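You operate a simulated robot arm through the tools that you are given. There is no shell and no other tool. Be economical: measure what you need, move in short steps, check, and stop when the job is done.

The job below is to be done with a simulated robot arm. You get a single attempt, and the scene is never put back.

## Task
Put one of the steel brackets from the inside of dark blue bin three on the white card. Press the bin one button three times. Put one of the small rubber blocks from the inside of dark blue bin one in the green tray. Take the orange tail lamp and leave it on the kit table before the dark blue bins. Fetch the blue pivot peg and stand it on the slats before the run-off plate. Fetch the black key labelled "35" from the bench top beside the label printer and set it on the top tray of the hanging shelf behind the bench. Take the red sleeve and leave it on top of the red block. Press the blue page key two times. Fetch the white-headed axle and stand it on top of the charger on the bench top before the label rolls. Stack the yellow block marked "Torbly" from the top of the grey trolley on top of the yellow block marked "Kavrota". Fetch the green square cap and set it on the shelf beside the yellow crate. Any order will do. Set down upright: blue pivot peg, white-headed axle.

The check looks at the end state, three seconds after you hand in, the way a careful person would. Anything else that was tipped, shoved, dropped, spilled or broken makes it a failure. A push-on lid holds only when it is set on centred and level and pressed home; a screw cap is set on level and turned clockwise until tight.

## Robot
A 7-joint arm with a vacuum gripper on a trunk, on a base that drives. Base frame: it is fixed to the floor where the robot stands at the start and does not move with it; the origin is under the middle of the robot, x ahead of it, y to its left, z up. Units: cm, rad, N and s.
Its first joint turns from -2.897 to 2.897 rad. Places, roughly: bin one button [70, 50, 90]; black key [-450, 375, 100]; blue page key [-460, 430, 100]; blue pivot peg (4x4x8 cm) [-440, 380, 100]; charger [-450, 500, 100]; green square cap (6x6x4 cm) [-80, 940, 80]; green tray (30x19x4 cm) [50, 30, 90]; kit table before the dark blue bins (80x22 cm) [50, 26, 90]; orange tail lamp (6x15x6 cm) [-80, 20, 90]; red block (7x5x5 cm) [-440, 350, 100]; red sleeve (4x4x4 cm) [-480, 370, 100]; shelf beside the yellow crate [-450, 660, 80]; slats before the run-off plate [-290, 170, 40]; small rubber block (3x8x3 cm) [80, 50, 90]; steel bracket (4x6x4 cm) [80, 10, 90]; top tray of the hanging shelf behind the bench (44 [-606, 568, 118]; white card [50, 0, 100]; white-headed axle (4x4x15 cm) [-450, 470, 100]; yellow block [-275, 900, 100]. Payload 1.06 kg.
Tool frame: the origin (TCP) lies in the middle of the cups' lips, and z points out of the cups. The gripper has 1 cup of 2.4 cm across, covering 2.4 by 2.4 cm (tool x, y); the bellows give 0.8 cm. With the vacuum on, a cup seals on a smooth face that it is pressed against (1 to 4 N); it does not hold porous or soft things. The pull reaches 23 N.
Orientation is told as [roll, pitch, yaw] about the base's x, y, z axes, in that order, counted from this pose: with the cups facing straight down, the tool's x points along the base's -x, its y along +y and its z along -z.

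## Interface
- The arm moves only by the tool servo_tool. Its argument "steps" is a list of rows, each a list of 7 numbers: the shift along the tool's x, y, z in cm, then the turn, a rotation vector about the tool's x, y, z in degrees, then the vacuum: 1 switches it on, 0 off. In form: [[dx, dy, dz, wx, wy, wz, vacuum], ...]. A call has 1 to 12 rows; each row is the pose to reach, as a shift and turn from the pose commanded when the call began, along the tool's axes at that moment. A row lasts 0.2 s, in which the tool goes at most 5 cm and 0.15 rad; a call with a longer step from one row to the next is refused whole, and so is a gripper value outside its range. A pose out of reach is approached as far as the arm can. The call stops where the force on the tool passes 40 N (or 10 N more than at its start, if that is more) or the arm is blocked; 0.2 s more then pass. The pull builds up within a second once a cup has sealed. Time passes only in rows, and 0.2 s behind the last, so rows that repeat a pose give it time. It gives the time, the measured TCP pose, the force on the tool (base axes) and the pull of the vacuum at its end, in the units of the frame above (readings bear some noise), with the torque about the TCP (base axes, N m) and any sound that the robot's microphone picked up.
- Cameras (640 x 400 px; columns grow to the right, rows downward): "scene" is now at [14.24, 24.83, 144.57]; the picture's right is [0.68, -0.73, 0.00], its down [-0.68, -0.63, -0.36] and it looks along [0.27, 0.25, -0.93] (base axes); focal length 214 px, centre (320, 200). "wrist" rides on the gripper at [7.8, 1.9, -9.6] in the tool frame; the picture's right is [-0.24, 0.97, 0.00], its down [-0.71, -0.17, -0.69] and it looks along [-0.67, -0.16, 0.73] (tool axes); focal length 243 px, centre (320, 200). There is no depth. A picture from a camera that has moved, and an enlarged one, comes with that camera's place and axes in the base frame and with its lens.
- get_image(camera): a new picture of that camera. It takes no simulated time.
- base_move(legs): drives the robot by 1 to 6 legs, each [ahead, left, turn to the left] in cm, cm and rad, along the robot's own axes; the way and the turn of a leg run together, so that a leg with both is an arc; at most 150 cm and 3.142 rad a leg. The arm and the cameras ride along, it lands a little off, and it stops where it bumps. It gives what a move gives.
- aim_head(pan, tilt): turns the head with the scene camera to pan (to the left, within 2.094 rad either way) and tilt (down, from -0.506 to 1.204), counted from straight ahead of the robot. It gives what a move gives.
- close_up(camera, box): a new picture of the part [left, top, right, bottom] of that camera's present view, enlarged. It takes no simulated time.
- finish_job(): hands the job in; it is judged then, once.

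Work in short steps. Places have to be worked out from the pictures, the camera data and where the tool is seen: move nearer, look again, correct. Check each grasp and each placing, and mend what went wrong. You have 525 turns and 288 pictures in all, those below and enlarged ones among them. Switch the vacuum off and draw the arm clear of the work before you hand the job in, unless the task says otherwise; then end with one line.

The tools are called after "Emit:" as a command line: name --pt "numbers of a row" for each row, then --argument value for the rest, lists and objects as JSON in quotes. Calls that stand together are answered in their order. servo_tool: Moves the arm, as the interface text tells. Its arguments: {"type":"object","properties":{"steps":{"type":"array","items":{"type":"array","items":{"type":"number"}}}},"required":["steps"]} The other tools are called the same way: base_move (legs) drives the base; aim_head (pan, tilt) turns the head that bears the scene camera; get_image (camera) takes a picture; close_up (camera, box) takes an enlarged picture of a part of a camera's view; finish_job () hands the job in.

At the start:

```text
time: 0.0
tcp_pos: [29.7, 41.67, 124.82]
tool_rot: [0.001, 0.001, 0.002]
ft_force: [-0.3, 0.0, 0.8]
moment: [0.02, -0.02, 0.01]
pull: 0.1
robot x, y, heading: [-0.15, -0.23, 0.005]
head pan, tilt: [0.747, 1.201]
```

scene: 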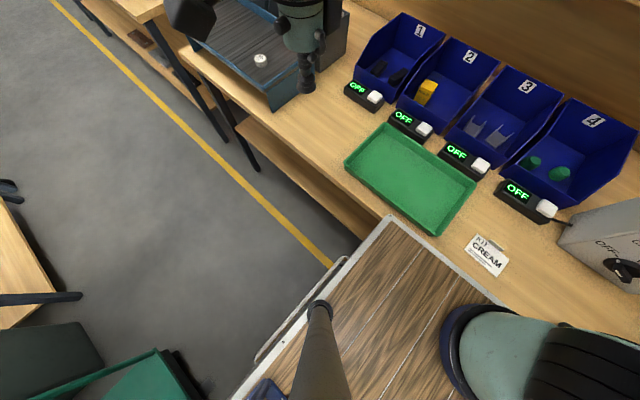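
wrist: 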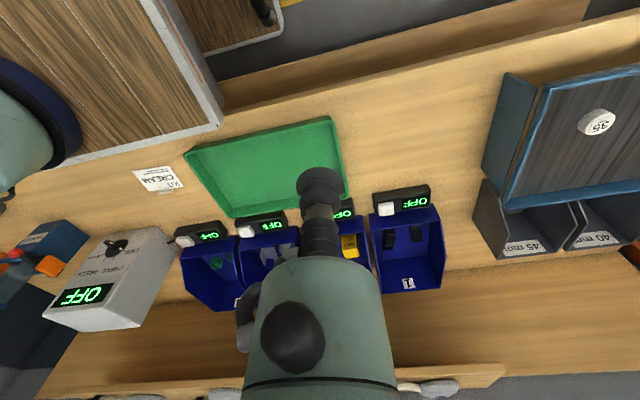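

The pictures show the bins, the green tray and the card ahead. I'll enlarge the bins to place the bracket, the block and the button.

Emit:
close_up --camera "scene" --box '[340, 0, 640, 190]'

Emit:
close_up --camera "wrist" --box '[160, 170, 460, 320]'

```text
2.11 times, centred on (490, 95) of scene
camera zoom: at [14.24, 24.83, 144.57], right [0.68, -0.73, 0.0], down [-0.68, -0.63, -0.36], along [0.27, 0.25, -0.93], focal length 452 px, centre (-38, 421)
```

zoom: 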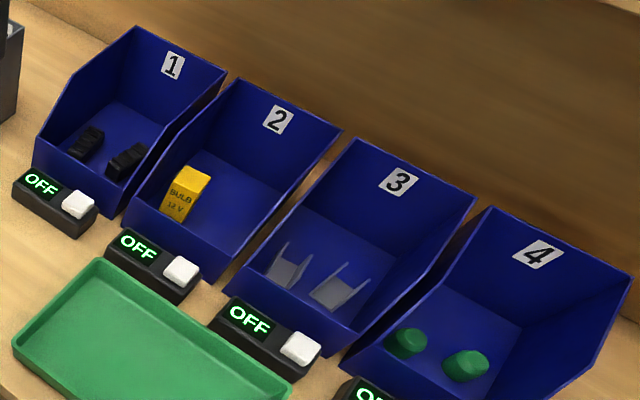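

```text
2.13 times, centred on (310, 245) of wrist
camera zoom: at [21.72, 43.49, 134.38], right [0.24, 0.97, 0.0], down [0.71, -0.17, 0.69], along [0.67, -0.16, -0.73], focal length 518 px, centre (341, 104)
```

zoom: 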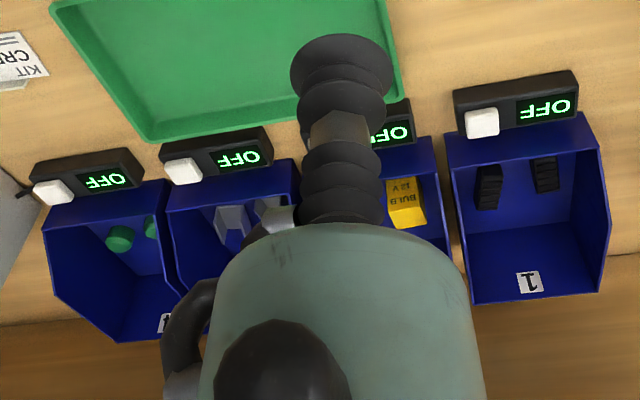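

The two views agree on the bin one button at about (65.5, 49.1, 94) and the rubber blocks near (77, 56.3, 93) and (79.3, 49.6, 93). I'll move above the button and look.

Emit:
servo_tool --pt "-4.5 0.9 0 0 0 0 0" --pt "-9 1.8 0 0 0 0 0" --pt "-13.5 2.8 2 0 0 0 0" --pt "-18 3.7 6 0 0 0 0" --pt "-22.5 4.7 10 0 0 0 0" --pt "-27 5.6 13 0 0 0 0" --pt "-31.5 6.6 16 0 0 0 0" --pt "-35.8 7.4 19 0 0 0 0" --pt "-35.8 7.4 22 0 0 0 0" --pt "-35.8 7.4 25 0 0 0 0" --pt "-35.8 7.4 26 0 0 0 0"

Emit:
get_image --camera "wrist"

Emit:
get_image --camera "scene"

```text
refused: row 3 steps farther than a row can; nothing moved
```

```text
283 pictures are left
camera wrist: at [21.72, 43.49, 134.38], right [0.24, 0.97, 0.0], down [0.71, -0.17, 0.69], along [0.67, -0.16, -0.73], focal length 243 px, centre (320, 200)
```

wrist: 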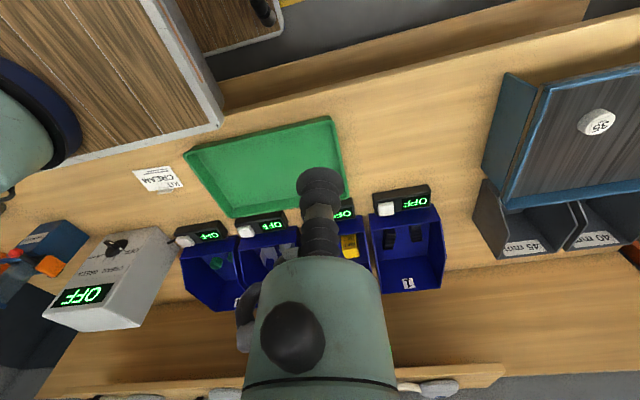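

```text
282 pictures are left
camera scene: at [14.24, 24.83, 144.57], right [0.68, -0.73, 0.0], down [-0.68, -0.63, -0.36], along [0.27, 0.25, -0.93], focal length 214 px, centre (320, 200)
```

scene: 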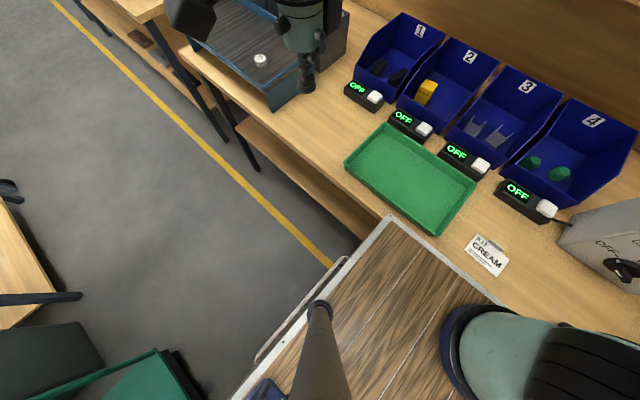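

The call was refused because a diagonal row was too long. I'll resend it with shorter steps.

Emit:
servo_tool --pt "-4.5 0.9 0 0 0 0 0" --pt "-9 1.8 0 0 0 0 0" --pt "-13.5 2.8 1 0 0 0 0" --pt "-17 3.5 4 0 0 0 0" --pt "-20.5 4.2 7 0 0 0 0" --pt "-24 5 10 0 0 0 0" --pt "-27.5 5.7 13 0 0 0 0" --pt "-31 6.4 16 0 0 0 0" --pt "-34.5 7.1 19 0 0 0 0" --pt "-35.8 7.4 23 0 0 0 0" --pt "-35.8 7.4 26 0 0 0 0"

```text
time: 2.4
tcp_pos: [65.78, 49.19, 98.71]
tool_rot: [0.0, 0.0, 0.0]
ft_force: [0.5, -0.3, 0.8]
moment: [0.03, -0.01, 0.0]
pull: 0.2
robot x, y, heading: [-0.23, 0.05, -0.002]
head pan, tilt: [0.747, 1.201]
```

Emit:
close_up --camera "wrist" --box '[200, 50, 520, 250]'

Emit:
close_up --camera "scene" --box '[300, 0, 460, 100]'

```text
2.00 times, centred on (360, 150) of wrist
camera zoom: at [57.75, 51.15, 108.35], right [0.24, 0.97, 0.0], down [0.71, -0.17, 0.69], along [0.67, -0.16, -0.73], focal length 485 px, centre (240, 300)
```

zoom: 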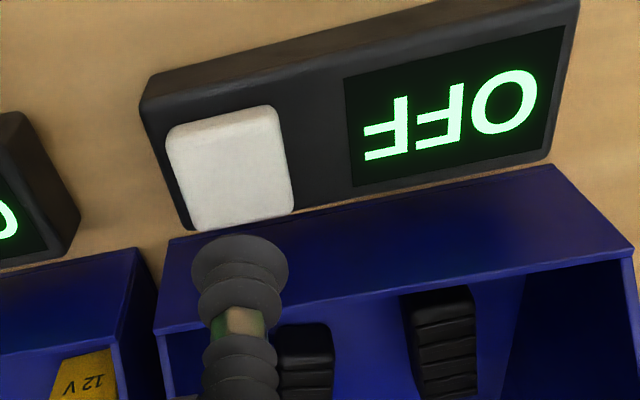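

```text
4.00 times, centred on (380, 50) of scene
camera zoom: at [14.22, 24.82, 144.57], right [0.68, -0.73, 0.0], down [-0.68, -0.63, -0.36], along [0.27, 0.25, -0.93], focal length 858 px, centre (80, 800)
```

zoom: 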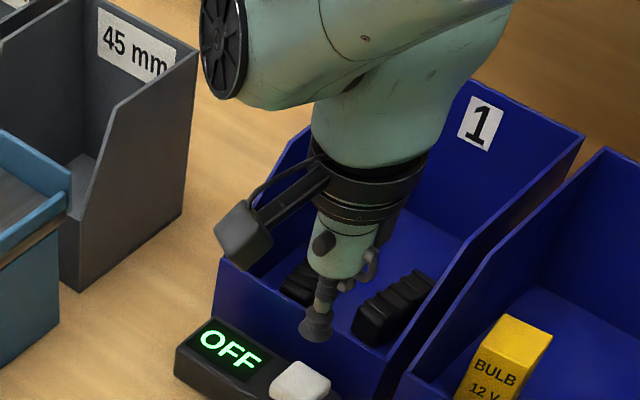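

The cup is over the bin one button, with the button top at about 94.5. I'll press down gently and watch force, sound and display.

Emit:
servo_tool --pt "0.6 0 3 0 0 0 0" --pt "0.6 0 4 0 0 0 0" --pt "0.6 0 4.5 0 0 0 0" --pt "0.6 0 5 0 0 0 0"

Emit:
close_up --camera "scene" --box '[300, 0, 460, 100]'

```text
time: 3.4
tcp_pos: [65.02, 49.14, 93.71]
tool_rot: [0.0, 0.0, 0.0]
ft_force: [0.8, -0.3, 1.4]
moment: [0.03, 0.02, 0.01]
pull: 0.0
robot x, y, heading: [-0.56, -0.02, -0.0]
head pan, tilt: [0.747, 1.201]
heard: click
```

```text
4.00 times, centred on (380, 50) of scene
camera zoom: at [14.24, 24.83, 144.57], right [0.68, -0.73, 0.0], down [-0.68, -0.63, -0.36], along [0.27, 0.25, -0.93], focal length 858 px, centre (80, 800)
```

zoom: 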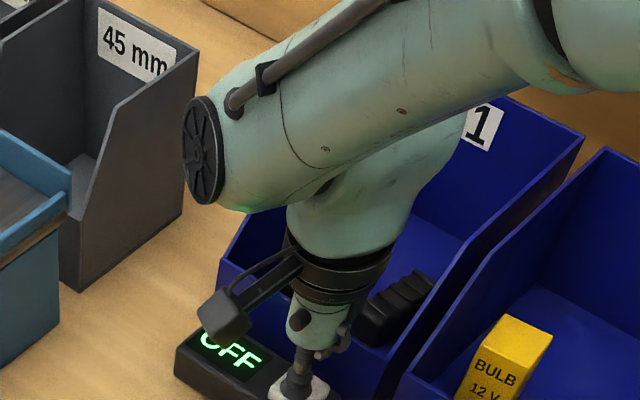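

A click was heard at z 93.7. I'll rise and read the display.

Emit:
servo_tool --pt "0 0 -1.5 0 0 0 0" --pt "0 0 -3 0 0 0 0" --pt "0 0 -3 0 0 0 0"

Emit:
close_up --camera "scene" --box '[300, 0, 460, 100]'

```text
time: 4.2
tcp_pos: [65.05, 49.09, 96.71]
tool_rot: [0.0, -0.001, -0.001]
ft_force: [-0.6, 0.7, -0.4]
moment: [0.03, -0.03, -0.01]
pull: 0.0
robot x, y, heading: [0.13, 0.24, 0.001]
head pan, tilt: [0.747, 1.201]
```

```text
4.00 times, centred on (380, 50) of scene
camera zoom: at [14.24, 24.84, 144.57], right [0.68, -0.73, 0.0], down [-0.68, -0.63, -0.36], along [0.27, 0.25, -0.93], focal length 858 px, centre (80, 800)
```

zoom: 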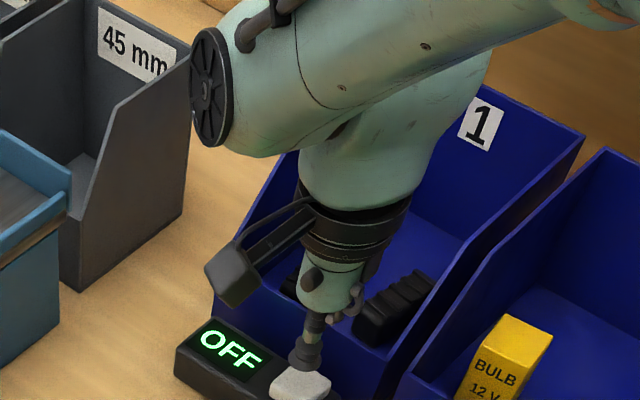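

The display still shows OFF after one click. I'll press a second time the same way and look again.

Emit:
servo_tool --pt "0 0 1.5 0 0 0 0" --pt "0 0 2.2 0 0 0 0" --pt "0 0 2.6 0 0 0 0" --pt "0 0 3 0 0 0 0" --pt "0 0 3 0 0 0 0"

Emit:
servo_tool --pt "0 0 -1.5 0 0 0 0" --pt "0 0 -3 0 0 0 0" --pt "0 0 -3 0 0 0 0"

Emit:
close_up --camera "scene" --box '[300, 0, 460, 100]'

```text
time: 5.4
tcp_pos: [64.83, 49.06, 93.7]
tool_rot: [-0.001, 0.0, 0.0]
ft_force: [0.4, 0.1, 2.8]
moment: [0.02, -0.03, -0.01]
pull: 0.1
robot x, y, heading: [-0.08, 0.07, 0.002]
head pan, tilt: [0.747, 1.201]
heard: click
```

```text
time: 6.2
tcp_pos: [64.83, 48.91, 96.48]
tool_rot: [0.0, 0.001, 0.0]
ft_force: [0.4, 0.1, -0.4]
moment: [-0.02, -0.03, -0.05]
pull: 0.1
robot x, y, heading: [0.44, 0.12, -0.002]
head pan, tilt: [0.747, 1.201]
```

```text
4.00 times, centred on (380, 50) of scene
camera zoom: at [14.24, 24.84, 144.57], right [0.68, -0.73, 0.0], down [-0.68, -0.63, -0.36], along [0.27, 0.25, -0.93], focal length 858 px, centre (80, 800)
```

zoom: 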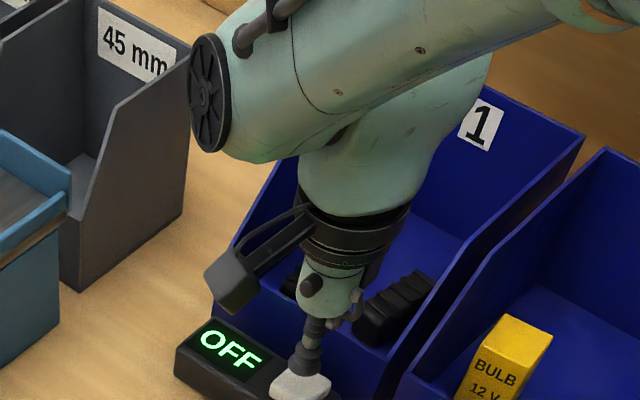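

Each press gives one click, and the grey box's own display also reads OFF, so the lights probably don't follow the button. I'll give the third press.

Emit:
servo_tool --pt "0 0 1.5 0 0 0 0" --pt "0 0 2.2 0 0 0 0" --pt "0 0 2.6 0 0 0 0" --pt "0 0 2.8 0 0 0 0" --pt "0 0 2.8 0 0 0 0"

Emit:
servo_tool --pt "0 0 -1.5 0 0 0 0" --pt "0 0 -5 0 0 0 0" --pt "0 0 -10 0 0 0 0" --pt "0 0 -15 0 0 0 0" --pt "0 0 -15 0 0 0 0"

Emit:
get_image --camera "scene"

```text
time: 7.4
tcp_pos: [64.84, 48.94, 93.86]
tool_rot: [0.001, 0.001, 0.0]
ft_force: [0.7, 0.0, 2.0]
moment: [0.01, 0.03, 0.02]
pull: 0.1
robot x, y, heading: [0.62, 0.12, -0.005]
head pan, tilt: [0.747, 1.201]
```

```text
time: 8.6
tcp_pos: [64.8, 49.01, 108.82]
tool_rot: [-0.001, 0.002, -0.002]
ft_force: [-0.8, 0.5, -0.4]
moment: [0.05, -0.01, 0.02]
pull: 0.1
robot x, y, heading: [-0.08, -0.08, -0.0]
head pan, tilt: [0.747, 1.201]
```

```text
276 pictures are left
camera scene: at [14.25, 24.84, 144.57], right [0.68, -0.73, 0.0], down [-0.68, -0.63, -0.36], along [0.27, 0.25, -0.93], focal length 214 px, centre (320, 200)
```

scene: 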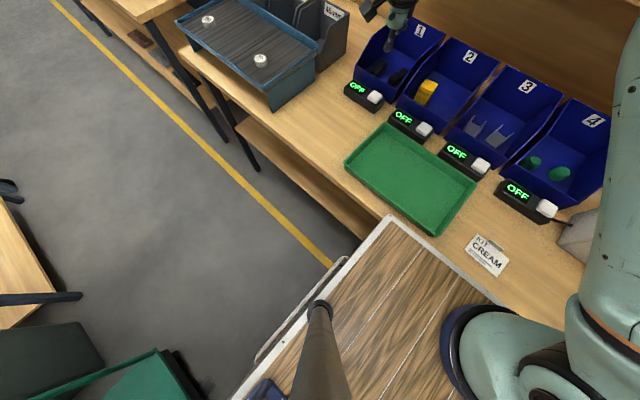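

No click came on that shallower push, so two presses count so far. I'll press once more, slightly deeper.

Emit:
servo_tool --pt "0 0 5 0 0 0 0" --pt "0 0 9.5 0 0 0 0" --pt "0 0 13 0 0 0 0" --pt "0 0 14.3 0 0 0 0" --pt "0 0 15 0 0 0 0" --pt "0 0 15.3 0 0 0 0" --pt "0 0 15.3 0 0 0 0"

```text
time: 10.2
tcp_pos: [65.0, 48.93, 93.6]
tool_rot: [0.001, -0.001, 0.0]
ft_force: [-0.1, 0.9, 2.6]
moment: [-0.06, 0.01, -0.02]
pull: 0.1
robot x, y, heading: [-0.24, 0.0, -0.002]
head pan, tilt: [0.747, 1.201]
heard: click
```

Third click heard. I'll rise and take a close look at the rubber blocks in bin one.

Emit:
servo_tool --pt "0 0 -1.5 0 0 0 0" --pt "0 0 -6 0 0 0 0" --pt "0 0 -11 0 0 0 0" --pt "0 0 -16 0 0 0 0" --pt "-4 2 -18 0 0 0 0" --pt "-6 5 -18 0 0 0 0" --pt "-6 5 -18 0 0 0 0"

Emit:
get_image --camera "wrist"

Emit:
close_up --camera "scene" --box '[340, 10, 460, 90]'

```text
time: 11.8
tcp_pos: [70.87, 53.87, 111.4]
tool_rot: [0.001, 0.001, 0.0]
ft_force: [1.1, 0.2, -0.2]
moment: [0.02, 0.0, 0.02]
pull: 0.1
robot x, y, heading: [-0.22, 0.25, 0.001]
head pan, tilt: [0.747, 1.201]
```

```text
275 pictures are left
camera wrist: at [62.88, 55.7, 121.03], right [0.24, 0.97, 0.0], down [0.71, -0.17, 0.68], along [0.67, -0.16, -0.73], focal length 243 px, centre (320, 200)
```

wrist: 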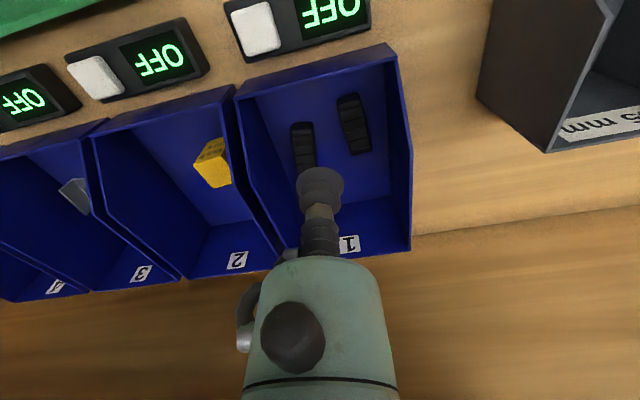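

```text
5.00 times, centred on (400, 50) of scene
camera zoom: at [14.24, 24.83, 144.57], right [0.68, -0.73, 0.0], down [-0.68, -0.63, -0.36], along [0.27, 0.25, -0.93], focal length 1072 px, centre (-80, 950)
```

zoom: 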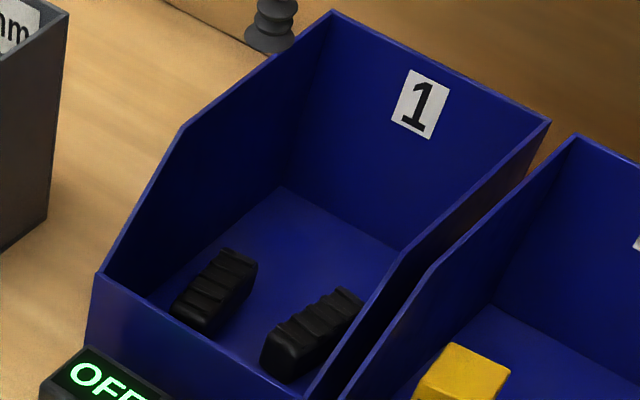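

The block tops look ridged. I'll zoom in.

Emit:
close_up --camera "wrist" --box '[270, 80, 400, 180]'

```text
4.00 times, centred on (335, 130) of wrist
camera zoom: at [62.88, 55.7, 121.03], right [0.24, 0.97, 0.0], down [0.71, -0.17, 0.68], along [0.67, -0.16, -0.73], focal length 970 px, centre (260, 480)
```

zoom: 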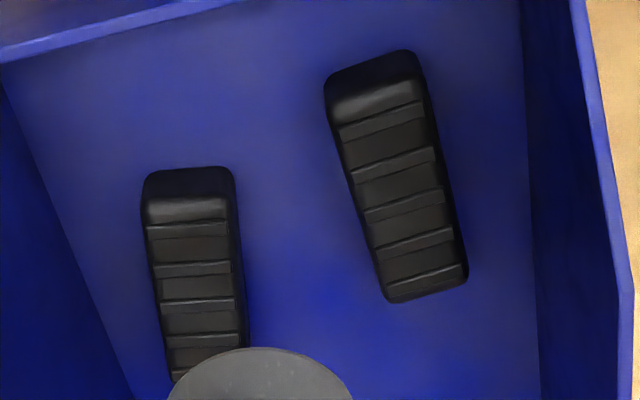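

The ridges are shallow. I'll try the top of the left block near (77, 56.5): lower with vacuum on and watch the pull.

Emit:
servo_tool --pt "-4 1.5 0 0 0 0 0" --pt "-6.2 2.7 2 0 0 0 0" --pt "-6.2 2.7 7 0 0 0 0" --pt "-6.2 2.7 12 0 0 0 0" --pt "-6.2 2.7 15.5 0 0 0 1" --pt "-6.2 2.7 16.5 0 0 0 1" --pt "-6.2 2.7 17 0 0 0 1" --pt "-6.2 2.7 17.4 0 0 0 1" --pt "-6.2 2.7 17.4 0 0 0 1"

```text
time: 13.8
tcp_pos: [76.32, 55.67, 94.3]
tool_rot: [0.0, 0.0, 0.0]
ft_force: [-0.4, 1.2, 0.5]
moment: [0.01, 0.01, 0.0]
pull: 0.2
out of reach, approached as far as the arm can: row 1, 2, 3, 4, 5, 6, 7, 8, 9
robot x, y, heading: [-0.03, -0.04, 0.002]
head pan, tilt: [0.747, 1.201]
```

The block is just past reach from here. I'll rise clear of the bins and drive 22 cm to the left, where the floor is free.

Emit:
servo_tool --pt "0 0 -5 0 0 0 0" --pt "0 0 -10 0 0 0 0" --pt "2 0 -14 0 0 0 0" --pt "5 0 -18 0 0 0 0" --pt "9 0 -20 0 0 0 0"

Emit:
base_move --legs '[[0, 22, 0]]'

Emit:
get_image --camera "scene"

```text
time: 15.0
tcp_pos: [67.05, 55.49, 113.99]
tool_rot: [0.0, 0.003, -0.004]
ft_force: [1.1, -0.2, -1.4]
moment: [0.02, 0.07, 0.03]
pull: 0.0
robot x, y, heading: [-0.15, 0.07, 0.002]
head pan, tilt: [0.747, 1.201]
```

```text
time: 16.7
tcp_pos: [67.24, 77.61, 114.14]
tool_rot: [0.0, 0.0, -0.003]
ft_force: [0.3, 0.4, 0.6]
moment: [-0.04, -0.01, 0.04]
pull: 0.0
robot x, y, heading: [0.03, 22.07, -0.002]
head pan, tilt: [0.747, 1.201]
```

```text
272 pictures are left
camera scene: at [14.37, 47.01, 144.57], right [0.68, -0.74, 0.0], down [-0.69, -0.63, -0.36], along [0.27, 0.25, -0.93], focal length 214 px, centre (320, 200)
```

scene: 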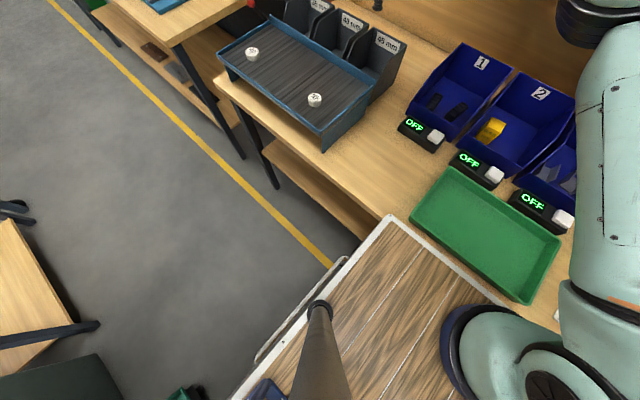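

The base is at y 22. I'll move over the left block and lower again.

Emit:
servo_tool --pt "-1.5 -4.5 0 0 0 0 0" --pt "-3.5 -9 0 0 0 0 0" --pt "-5.5 -13 0 0 0 0 0" --pt "-7.5 -17 0 0 0 0 0" --pt "-9.8 -21.1 0 0 0 0 0" --pt "-9.8 -21.1 5 0 0 0 0" --pt "-9.8 -21.1 10 0 0 0 0" --pt "-9.8 -21.1 15 0 0 0 0" --pt "-9.8 -21.1 18.5 0 0 0 1" --pt "-9.8 -21.1 19.5 0 0 0 1" --pt "-9.8 -21.1 20 0 0 0 1" --pt "-9.8 -21.1 20.3 0 0 0 1"

```text
time: 19.3
tcp_pos: [76.98, 56.41, 93.89]
tool_rot: [0.0, 0.001, -0.005]
ft_force: [-0.4, 0.5, -0.2]
moment: [-0.01, 0.05, -0.03]
pull: 0.1
robot x, y, heading: [0.47, 22.17, -0.001]
head pan, tilt: [0.747, 1.201]
```

No contact yet at 93.9, so I'll keep lowering in small steps.

Emit:
servo_tool --pt "0 0 0.5 0 0 0 1" --pt "0 0 1 0 0 0 1" --pt "0 0 1.3 0 0 0 1" --pt "0 0 1.3 0 0 0 1"

```text
time: 20.3
tcp_pos: [76.96, 56.42, 92.56]
tool_rot: [0.001, -0.002, -0.002]
ft_force: [-5.7, -1.9, 17.7]
moment: [0.0, -0.04, 0.0]
pull: 22.6
robot x, y, heading: [-0.0, 21.9, -0.005]
head pan, tilt: [0.747, 1.201]
```

Sealed, with a pull of 22.6. I'll lift straight up and check.

Emit:
servo_tool --pt "0 0 -1 0 0 0 1" --pt "0 0 -5 0 0 0 1" --pt "0 0 -10 0 0 0 1" --pt "0 0 -15 0 0 0 1" --pt "0 0 -20 0 0 0 1" --pt "0 0 -22 0 0 0 1" --pt "3 -3 -22 0 0 0 1" --pt "6 -6 -22 0 0 0 1" --pt "9 -9 -22 0 0 0 1" --pt "12 -12 -22 0 0 0 1" --pt "15 -15 -22 0 0 0 1" --pt "18 -18 -22 0 0 0 1"

Emit:
get_image --camera "wrist"

Emit:
get_image --camera "scene"

```text
time: 22.9
tcp_pos: [58.94, 38.43, 114.43]
tool_rot: [0.0, 0.0, -0.004]
ft_force: [-0.1, 1.2, -0.3]
moment: [0.0, 0.01, -0.02]
pull: 22.7
robot x, y, heading: [-0.03, 22.29, -0.005]
head pan, tilt: [0.747, 1.201]
```

```text
271 pictures are left
camera wrist: at [50.94, 40.35, 124.14], right [0.24, 0.97, 0.0], down [0.71, -0.17, 0.68], along [0.66, -0.16, -0.73], focal length 243 px, centre (320, 200)
```

wrist: 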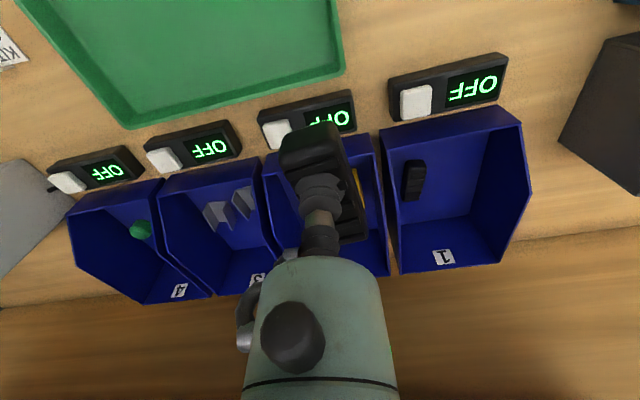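

```text
270 pictures are left
camera scene: at [14.41, 47.04, 144.56], right [0.68, -0.74, 0.0], down [-0.69, -0.63, -0.36], along [0.27, 0.25, -0.93], focal length 214 px, centre (320, 200)
```

scene: 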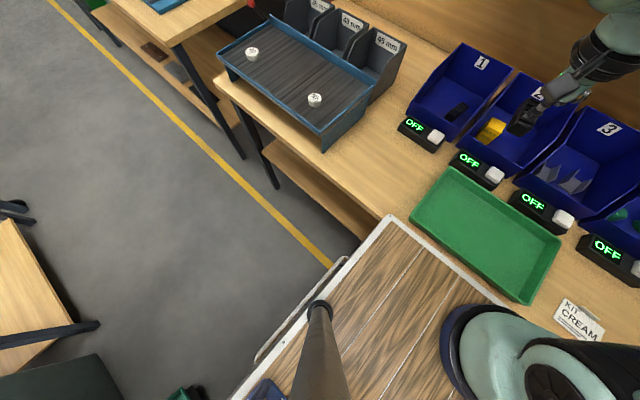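

The block is held. The tray spans about x 41–60, y 9–41, so I'll set it down at (51, 30).

Emit:
servo_tool --pt "3 -3 0 0 0 0 1" --pt "6 -6 0 0 0 0 1" --pt "7.9 -8.4 2 0 0 0 1" --pt "7.9 -8.4 7 0 0 0 1" --pt "7.9 -8.4 12 0 0 0 1" --pt "7.9 -8.4 17 0 0 0 1" --pt "7.9 -8.4 19.5 0 0 0 1" --pt "7.9 -8.4 20.3 0 0 0 1" --pt "7.9 -8.4 20.8 0 0 0 1"

```text
time: 24.9
tcp_pos: [50.84, 30.05, 93.92]
tool_rot: [0.0, 0.001, -0.002]
ft_force: [0.4, -1.0, -0.5]
moment: [0.01, 0.02, 0.04]
pull: 23.2
out of reach, approached as far as the arm can: row 4
robot x, y, heading: [0.36, 22.79, 0.0]
head pan, tilt: [0.747, 1.201]
```

Emit:
servo_tool --pt "0 0 0.3 0 0 0 1" --pt "0 0 0.6 0 0 0 1" --pt "0 0 0.9 0 0 0 1"

```text
time: 25.7
tcp_pos: [50.9, 30.05, 93.0]
tool_rot: [0.0, 0.001, -0.003]
ft_force: [-0.7, 0.4, -0.4]
moment: [-0.02, 0.01, -0.03]
pull: 23.2
robot x, y, heading: [-0.09, 22.36, -0.003]
head pan, tilt: [0.747, 1.201]
```

No contact yet, so I'll continue down by small steps.

Emit:
servo_tool --pt "0 0 0.3 0 0 0 1" --pt "0 0 0.6 0 0 0 1" --pt "0 0 0.6 0 0 0 1"

```text
time: 26.5
tcp_pos: [50.79, 30.14, 92.35]
tool_rot: [-0.002, 0.0, -0.005]
ft_force: [-1.7, 2.8, 10.9]
moment: [0.02, -0.04, 0.04]
pull: 22.7
robot x, y, heading: [0.08, 22.21, 0.001]
head pan, tilt: [0.747, 1.201]
```

Contact with the tray floor. I'll release and rise.

Emit:
servo_tool --pt "0 0 -0.2 0 0 0 0" --pt "0 0 -0.2 0 0 0 0" --pt "0 0 -0.2 0 0 0 0" --pt "0 0 -2 0 0 0 0" --pt "0 0 -6 0 0 0 0" --pt "0 0 -11 0 0 0 0" --pt "0 0 -16 0 0 0 0" --pt "0 0 -20 0 0 0 0" --pt "0 0 -23 0 0 0 0"

Emit:
base_move --legs '[[0, -22, 0]]'

Emit:
get_image --camera "scene"

```text
time: 28.5
tcp_pos: [51.08, 30.17, 115.31]
tool_rot: [0.0, 0.0, -0.004]
ft_force: [0.3, -0.6, 0.3]
moment: [0.0, 0.01, 0.0]
pull: 0.0
robot x, y, heading: [-0.23, 22.1, -0.006]
head pan, tilt: [0.747, 1.201]
```

```text
time: 30.2
tcp_pos: [50.98, 8.13, 115.47]
tool_rot: [-0.001, -0.001, -0.011]
ft_force: [0.1, -0.2, -0.8]
moment: [0.02, 0.03, 0.0]
pull: 0.0
robot x, y, heading: [-0.13, 0.37, -0.014]
head pan, tilt: [0.747, 1.201]
```

```text
269 pictures are left
camera scene: at [14.4, 25.09, 144.57], right [0.67, -0.74, 0.0], down [-0.69, -0.63, -0.36], along [0.27, 0.24, -0.93], focal length 214 px, centre (320, 200)
```

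scene: 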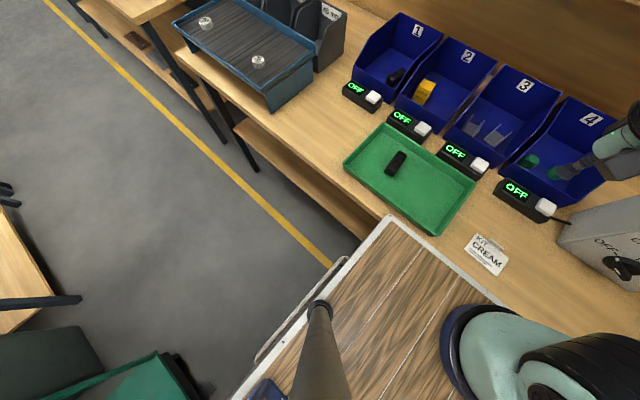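

The rubber block lies in the green tray. Next I'll move the wrist over bin three to view the brackets.

Emit:
servo_tool --pt "-4 2 0 0 0 0 0" --pt "-8 4 0 0 0 0 0" --pt "-12 6 0 0 0 0 0" --pt "-16 8 0 0 0 0 0" --pt "-18 9 0 0 0 0 0" --pt "-18 9 0 0 0 0 0"

Emit:
close_up --camera "wrist" --box '[200, 40, 440, 190]'

Emit:
close_up --camera "scene" --box '[430, 70, 590, 170]'

```text
time: 31.6
tcp_pos: [69.09, 16.58, 115.38]
tool_rot: [0.0, -0.001, -0.01]
ft_force: [-0.4, -0.4, -0.6]
moment: [0.05, -0.04, 0.0]
pull: 0.0
robot x, y, heading: [0.28, 0.58, -0.009]
head pan, tilt: [0.747, 1.201]
```

```text
2.67 times, centred on (320, 115) of wrist
camera zoom: at [61.19, 18.69, 125.14], right [0.25, 0.97, 0.0], down [0.71, -0.18, 0.69], along [0.66, -0.17, -0.73], focal length 647 px, centre (320, 427)
```

zoom: 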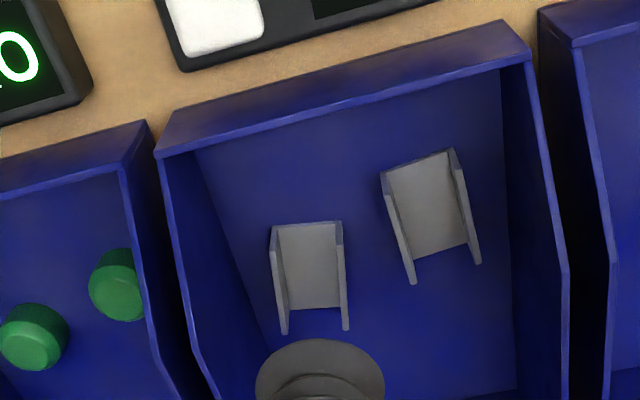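

```text
4.00 times, centred on (510, 120) of scene
camera zoom: at [14.4, 25.09, 144.57], right [0.67, -0.74, 0.0], down [-0.69, -0.63, -0.36], along [0.27, 0.24, -0.93], focal length 858 px, centre (-440, 520)
```

zoom: 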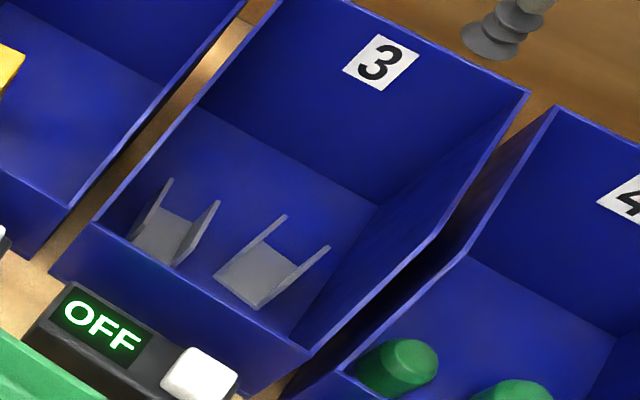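

The brackets are channels lying web down with flanges up. The left one's web centre is at about (77.2, 20.3, 92), so I'll lower to 8 cm above it and look.

Emit:
servo_tool --pt "-4 1.8 0 0 0 0 0" --pt "-8.1 3.7 0 0 0 0 0" --pt "-8.1 3.7 5 0 0 0 0" --pt "-8.1 3.7 10 0 0 0 0" --pt "-8.1 3.7 14.5 0 0 0 0" --pt "-8.1 3.7 14.5 0 0 0 0"

Emit:
close_up --camera "wrist" --box '[220, 80, 420, 205]'

Emit:
close_up --camera "scene" --box '[430, 70, 590, 170]'

```text
time: 33.0
tcp_pos: [77.3, 20.48, 101.36]
tool_rot: [-0.002, -0.001, -0.01]
ft_force: [-0.6, -0.9, 0.6]
moment: [-0.04, 0.0, 0.01]
pull: 0.1
robot x, y, heading: [0.08, 0.06, -0.003]
head pan, tilt: [0.747, 1.201]
```

```text
3.20 times, centred on (320, 142) of wrist
camera zoom: at [69.34, 22.47, 111.02], right [0.25, 0.97, 0.0], down [0.71, -0.18, 0.69], along [0.66, -0.17, -0.73], focal length 776 px, centre (320, 384)
```

zoom: 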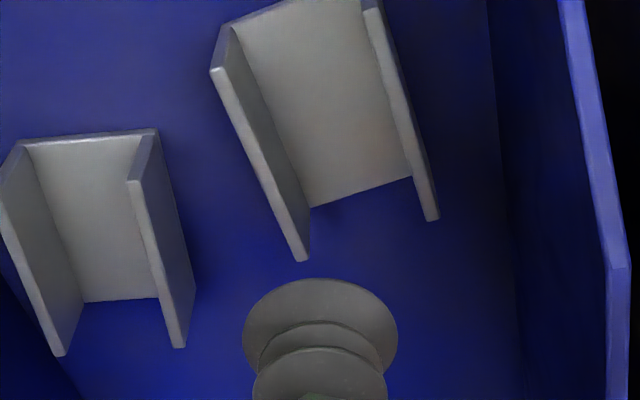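

```text
4.00 times, centred on (510, 120) of scene
camera zoom: at [14.4, 25.1, 144.57], right [0.67, -0.74, 0.0], down [-0.69, -0.63, -0.36], along [0.27, 0.24, -0.93], focal length 858 px, centre (-440, 520)
```

zoom: 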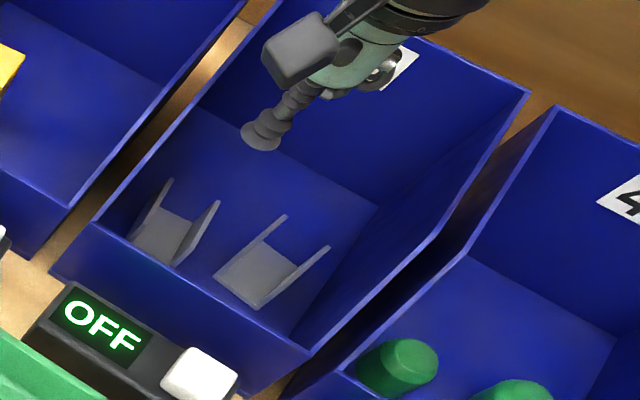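

The web centre is nearly under the cup at (77.5, 20.55). I'll lower between the flanges with vacuum on.

Emit:
servo_tool --pt "-0.2 0.05 3 0 0 0 1" --pt "-0.2 0.05 6 0 0 0 1" --pt "-0.2 0.05 8.5 0 0 0 1" --pt "-0.2 0.05 9.5 0 0 0 1" --pt "-0.2 0.05 10 0 0 0 1" --pt "-0.2 0.05 10.4 0 0 0 1"

```text
time: 34.4
tcp_pos: [77.3, 20.63, 90.68]
tool_rot: [0.003, -0.002, -0.011]
ft_force: [-5.2, 0.2, 15.1]
moment: [-0.02, -0.08, 0.01]
pull: 22.9
robot x, y, heading: [-0.09, 0.18, -0.015]
head pan, tilt: [0.747, 1.201]
```

Bracket sealed. I'll lift it and check the hold.

Emit:
servo_tool --pt "0 0 -1 0 0 0 1" --pt "0 0 -5 0 0 0 1" --pt "0 0 -10 0 0 0 1" --pt "0 0 -15 0 0 0 1" --pt "0 0 -20 0 0 0 1" --pt "2 -3 -22 0 0 0 1" --pt "5 -6 -22 0 0 0 1" --pt "8 -9 -22 0 0 0 1"

Emit:
base_move --legs '[[-8, 0, 0]]'

Emit:
get_image --camera "scene"

```text
time: 36.2
tcp_pos: [69.25, 11.72, 112.97]
tool_rot: [-0.001, -0.002, -0.011]
ft_force: [-0.4, 0.0, -1.8]
moment: [-0.02, -0.02, -0.01]
pull: 22.8
robot x, y, heading: [-0.27, 0.41, -0.012]
head pan, tilt: [0.747, 1.201]
```

```text
time: 37.2
tcp_pos: [61.24, 11.72, 112.79]
tool_rot: [0.0, 0.0, -0.011]
ft_force: [0.2, -0.3, -0.6]
moment: [0.01, 0.03, 0.0]
pull: 23.1
robot x, y, heading: [-7.77, 0.83, -0.011]
head pan, tilt: [0.747, 1.201]
```

```text
264 pictures are left
camera scene: at [6.37, 25.18, 144.57], right [0.67, -0.74, 0.0], down [-0.69, -0.63, -0.36], along [0.27, 0.24, -0.93], focal length 214 px, centre (320, 200)
```

scene: 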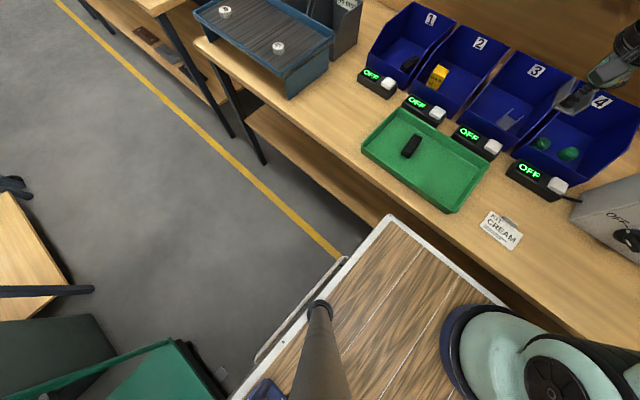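

The card centre is at about (47.6, -1.5). I'll carry the bracket there and lower.

Emit:
servo_tool --pt "3.4 -3.3 0 0 0 0 1" --pt "6.8 -6.6 0 0 0 0 1" --pt "10.2 -9.9 0 0 0 0 1" --pt "13.6 -13.1 0 0 0 0 1" --pt "13.6 -13.1 5 0 0 0 1" --pt "13.6 -13.1 10 0 0 0 1" --pt "13.6 -13.1 15 0 0 0 1" --pt "13.6 -13.1 19 0 0 0 1" --pt "13.6 -13.1 20.5 0 0 0 1" --pt "13.6 -13.1 21.2 0 0 0 1" --pt "13.6 -13.1 21.2 0 0 0 1"

```text
time: 39.6
tcp_pos: [47.41, -1.28, 91.62]
tool_rot: [0.001, -0.001, -0.012]
ft_force: [-1.0, 0.7, 3.2]
moment: [0.02, -0.08, 0.06]
pull: 22.9
robot x, y, heading: [-8.1, 0.41, -0.015]
head pan, tilt: [0.747, 1.201]
```

Emit:
servo_tool --pt "0 0 0.3 0 0 0 1" --pt "0 0 0.6 0 0 0 1" --pt "0 0 0.6 0 0 0 1"

Emit:
get_image --camera "wrist"

```text
time: 40.4
tcp_pos: [47.48, -1.17, 90.97]
tool_rot: [-0.001, -0.001, -0.011]
ft_force: [-2.9, 0.1, 6.0]
moment: [-0.12, -0.29, -0.05]
pull: 22.7
robot x, y, heading: [-7.7, 0.22, -0.012]
head pan, tilt: [0.747, 1.201]
```

```text
263 pictures are left
camera wrist: at [39.42, 0.82, 100.77], right [0.25, 0.97, 0.0], down [0.71, -0.18, 0.69], along [0.66, -0.17, -0.73], focal length 243 px, centre (320, 200)
```

wrist: 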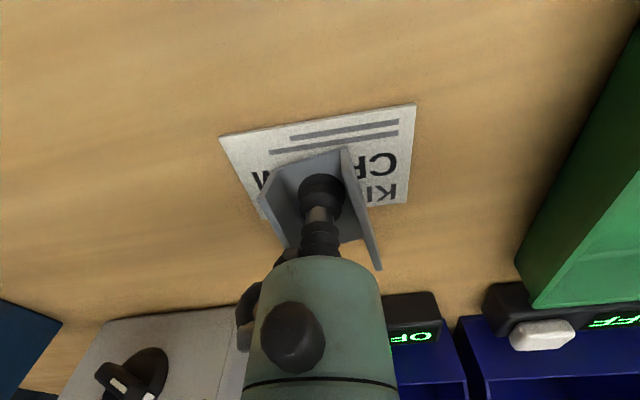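

The bracket hangs over the card's far edge. I'll lift a little, shift it 2.4 cm toward the robot and lower again.

Emit:
servo_tool --pt "0 0 -2 0 0 0 1" --pt "1.2 0 -2 0 0 0 1" --pt "2.4 0 -2 0 0 0 1" --pt "2.4 0 -0.5 0 0 0 1" --pt "2.4 0 0 0 0 0 1" --pt "2.4 0 0 0 0 0 1"

Emit:
get_image --camera "wrist"

```text
time: 41.8
tcp_pos: [45.11, -1.24, 91.0]
tool_rot: [0.0, 0.0, -0.013]
ft_force: [-0.5, -0.4, -1.7]
moment: [0.01, -0.07, -0.02]
pull: 22.9
robot x, y, heading: [-8.19, 0.3, -0.013]
head pan, tilt: [0.747, 1.201]
```

```text
262 pictures are left
camera wrist: at [37.12, 0.83, 100.69], right [0.25, 0.97, 0.0], down [0.71, -0.18, 0.69], along [0.66, -0.17, -0.73], focal length 243 px, centre (320, 200)
```

wrist: 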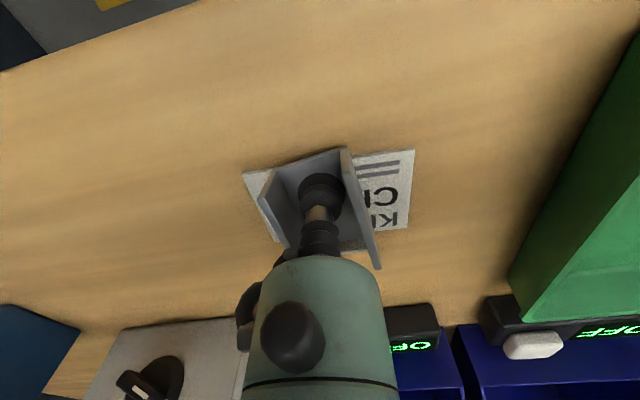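

Now it sits over the card. I'll lower to contact, release and rise.

Emit:
servo_tool --pt "0 0 0.3 0 0 0 1" --pt "0 0 0.6 0 0 0 1" --pt "0 0 0.6 0 0 0 1"

```text
time: 42.6
tcp_pos: [45.01, -1.18, 90.38]
tool_rot: [-0.001, 0.0, -0.012]
ft_force: [-2.3, -0.1, 4.8]
moment: [0.15, 0.0, 0.03]
pull: 22.9
robot x, y, heading: [-8.57, 0.34, -0.015]
head pan, tilt: [0.747, 1.201]
```

Emit:
servo_tool --pt "0 0 0.1 0 0 0 0" --pt "0 0 0.1 0 0 0 0" --pt "0 0 0 0 0 0 0" --pt "0 0 -2 0 0 0 0" --pt "0 0 -6 0 0 0 0" --pt "0 0 -11 0 0 0 0" --pt "0 0 -16 0 0 0 0" --pt "0 0 -21 0 0 0 0" --pt "0 0 -26 0 0 0 0" --pt "0 0 -30 0 0 0 0"

Emit:
close_up --camera "wrist" --box '[240, 80, 440, 205]'

```text
time: 44.8
tcp_pos: [45.31, -1.0, 120.96]
tool_rot: [0.001, 0.001, -0.01]
ft_force: [0.1, -0.2, -0.3]
moment: [0.0, -0.01, 0.0]
pull: 0.0
robot x, y, heading: [-8.42, 0.85, -0.011]
head pan, tilt: [0.747, 1.201]
```

```text
3.20 times, centred on (340, 142) of wrist
camera zoom: at [37.33, 0.92, 130.6], right [0.25, 0.97, 0.0], down [0.71, -0.18, 0.68], along [0.66, -0.17, -0.73], focal length 776 px, centre (256, 384)
```

zoom: 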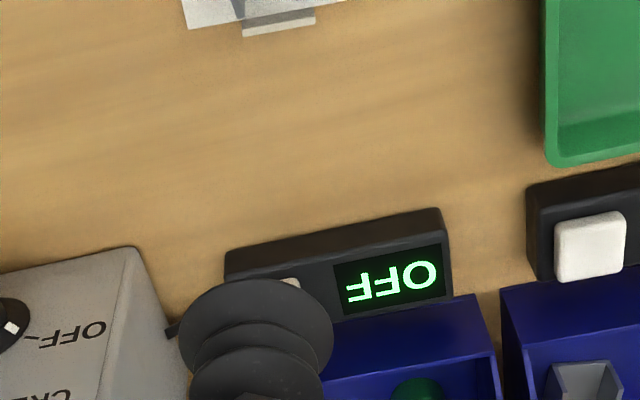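

Emit:
close_up --camera "wrist" --box '[220, 20, 440, 158]'

```text
2.90 times, centred on (330, 89) of wrist
camera zoom: at [37.33, 0.92, 130.6], right [0.25, 0.97, 0.0], down [0.71, -0.18, 0.68], along [0.66, -0.17, -0.73], focal length 703 px, centre (291, 522)
```

zoom: 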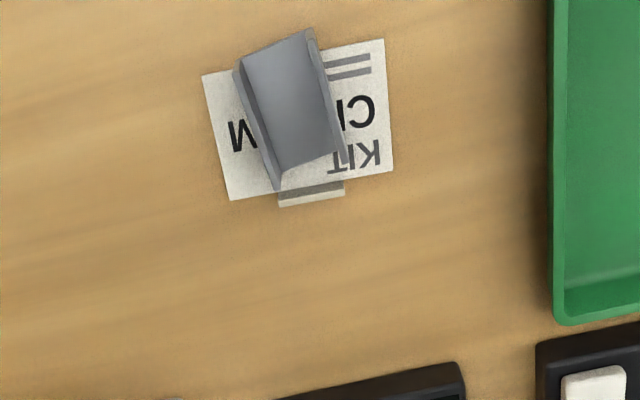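

The bracket lies on the card. Now I'll look behind the robot for the orange tail lamp.

Emit:
aim_head --pan 2.09 --tilt 0.6

Emit:
get_image --camera "scene"

Emit:
aim_head --pan -2.09 --tilt 0.6

Emit:
get_image --camera "scene"

```text
time: 46.3
tcp_pos: [45.43, -0.98, 120.92]
tool_rot: [0.0, -0.002, -0.012]
ft_force: [0.0, 0.2, -0.2]
moment: [0.01, 0.0, -0.02]
pull: 0.1
robot x, y, heading: [-7.73, 0.46, -0.011]
head pan, tilt: [2.089, 0.6]
```

```text
259 pictures are left
camera scene: at [-2.05, 29.16, 149.03], right [0.87, 0.48, 0.0], down [0.27, -0.49, -0.82], along [-0.4, 0.72, -0.57], focal length 214 px, centre (320, 200)
```

scene: 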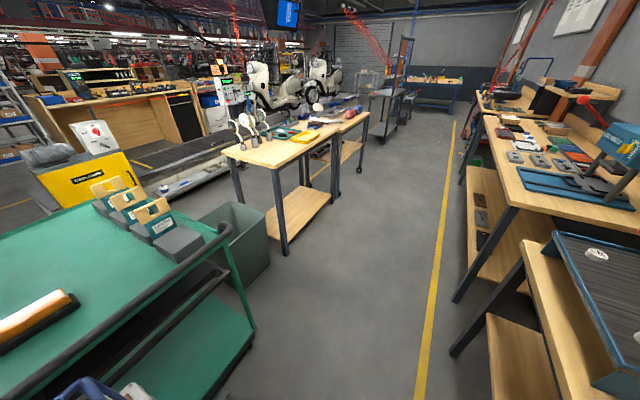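

```text
time: 49.7
tcp_pos: [45.35, -1.11, 120.89]
tool_rot: [0.004, 0.002, -0.012]
ft_force: [0.0, -1.6, 1.2]
moment: [0.04, 0.03, -0.04]
pull: 0.2
robot x, y, heading: [-8.05, 0.25, -0.009]
head pan, tilt: [-2.089, 0.6]
```

```text
258 pictures are left
camera scene: at [9.76, 26.12, 149.12], right [0.53, -0.85, 0.0], down [-0.47, -0.29, -0.83], along [0.71, 0.44, -0.56], focal length 214 px, centre (320, 200)
```

scene: 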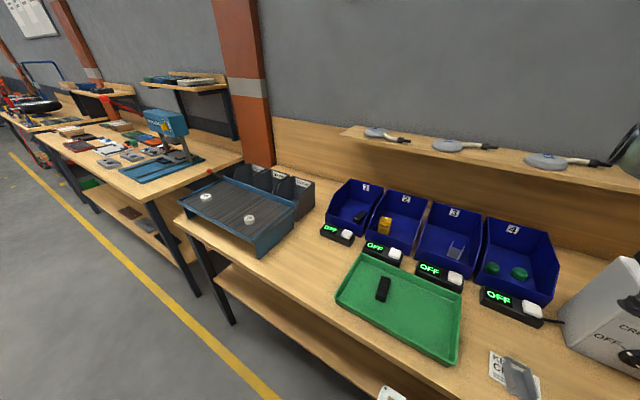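

The lamp is on the green cart behind, near (-81, 19). Before turning I'll check the robot's own outline and the gap to the cart.

Emit:
aim_head --pan 2.09 --tilt 1.2

Emit:
get_image --camera "scene"

```text
time: 53.1
tcp_pos: [45.33, -1.08, 120.78]
tool_rot: [0.0, 0.001, -0.013]
ft_force: [0.4, 0.4, 1.2]
moment: [0.01, 0.02, 0.0]
pull: 0.1
robot x, y, heading: [-7.86, 0.64, -0.012]
head pan, tilt: [2.089, 1.201]
```

```text
257 pictures are left
camera scene: at [-0.48, 26.32, 144.57], right [0.87, 0.48, 0.0], down [0.45, -0.82, -0.36], along [-0.18, 0.32, -0.93], focal length 214 px, centre (320, 200)
```

scene: 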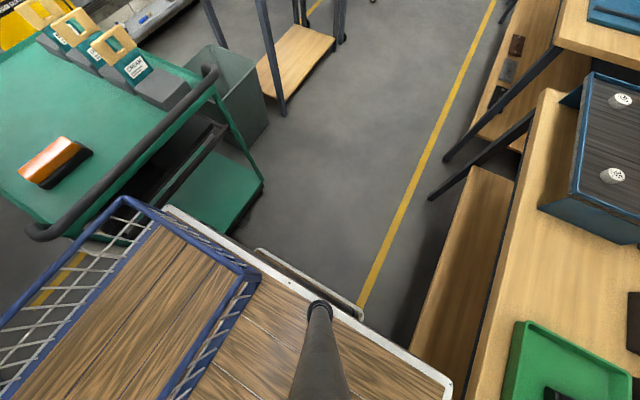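

The robot's deck is about 72 by 44 cm, and the cart's handle is at x≈-69. I'll back up 6 cm and turn around in place to face the cart.

Emit:
base_move --legs '[[-6, 0, 0], [0, 0, 1.57], [0, 0, 1.57]]'

Emit:
aim_head --pan -0.3 --tilt 0.9

Emit:
get_image --camera "scene"

Emit:
get_image --camera "wrist"

```text
time: 61.7
tcp_pos: [-67.44, 3.07, 120.81]
tool_rot: [0.0, -0.001, 3.11]
ft_force: [0.9, -0.4, 0.6]
moment: [0.01, 0.01, -0.02]
pull: 0.1
robot x, y, heading: [-14.0, 0.57, 3.116]
head pan, tilt: [2.089, 1.201]
```

```text
time: 63.9
tcp_pos: [-67.47, 3.16, 120.77]
tool_rot: [0.01, 0.004, 3.111]
ft_force: [0.3, 0.3, -0.6]
moment: [0.01, 0.01, -0.01]
pull: 0.0
robot x, y, heading: [-14.06, 0.79, 3.116]
head pan, tilt: [-0.3, 0.901]
```

```text
256 pictures are left
camera scene: at [-30.75, -23.71, 146.14], right [-0.5, 0.86, 0.0], down [0.71, 0.41, -0.58], along [-0.5, -0.29, -0.82], focal length 214 px, centre (320, 200)
```

scene: 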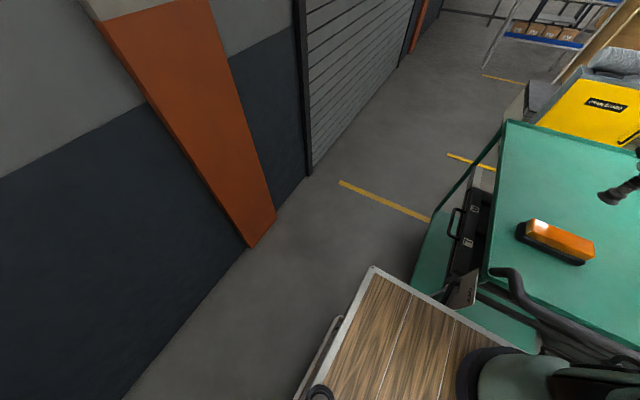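

```text
255 pictures are left
camera wrist: at [-59.88, 1.12, 130.54], right [-0.26, -0.96, 0.01], down [-0.7, 0.2, 0.68], along [-0.66, 0.18, -0.73], focal length 243 px, centre (320, 200)
```

wrist: 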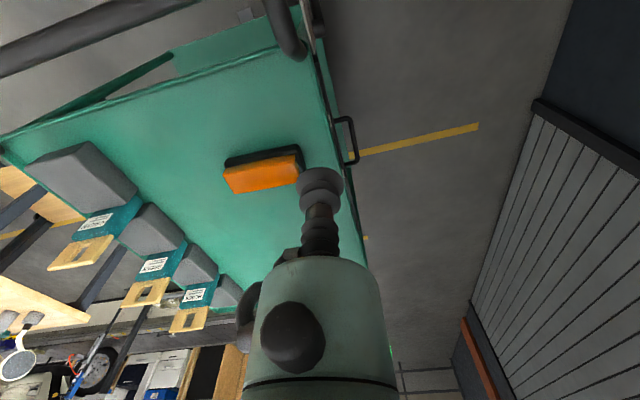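

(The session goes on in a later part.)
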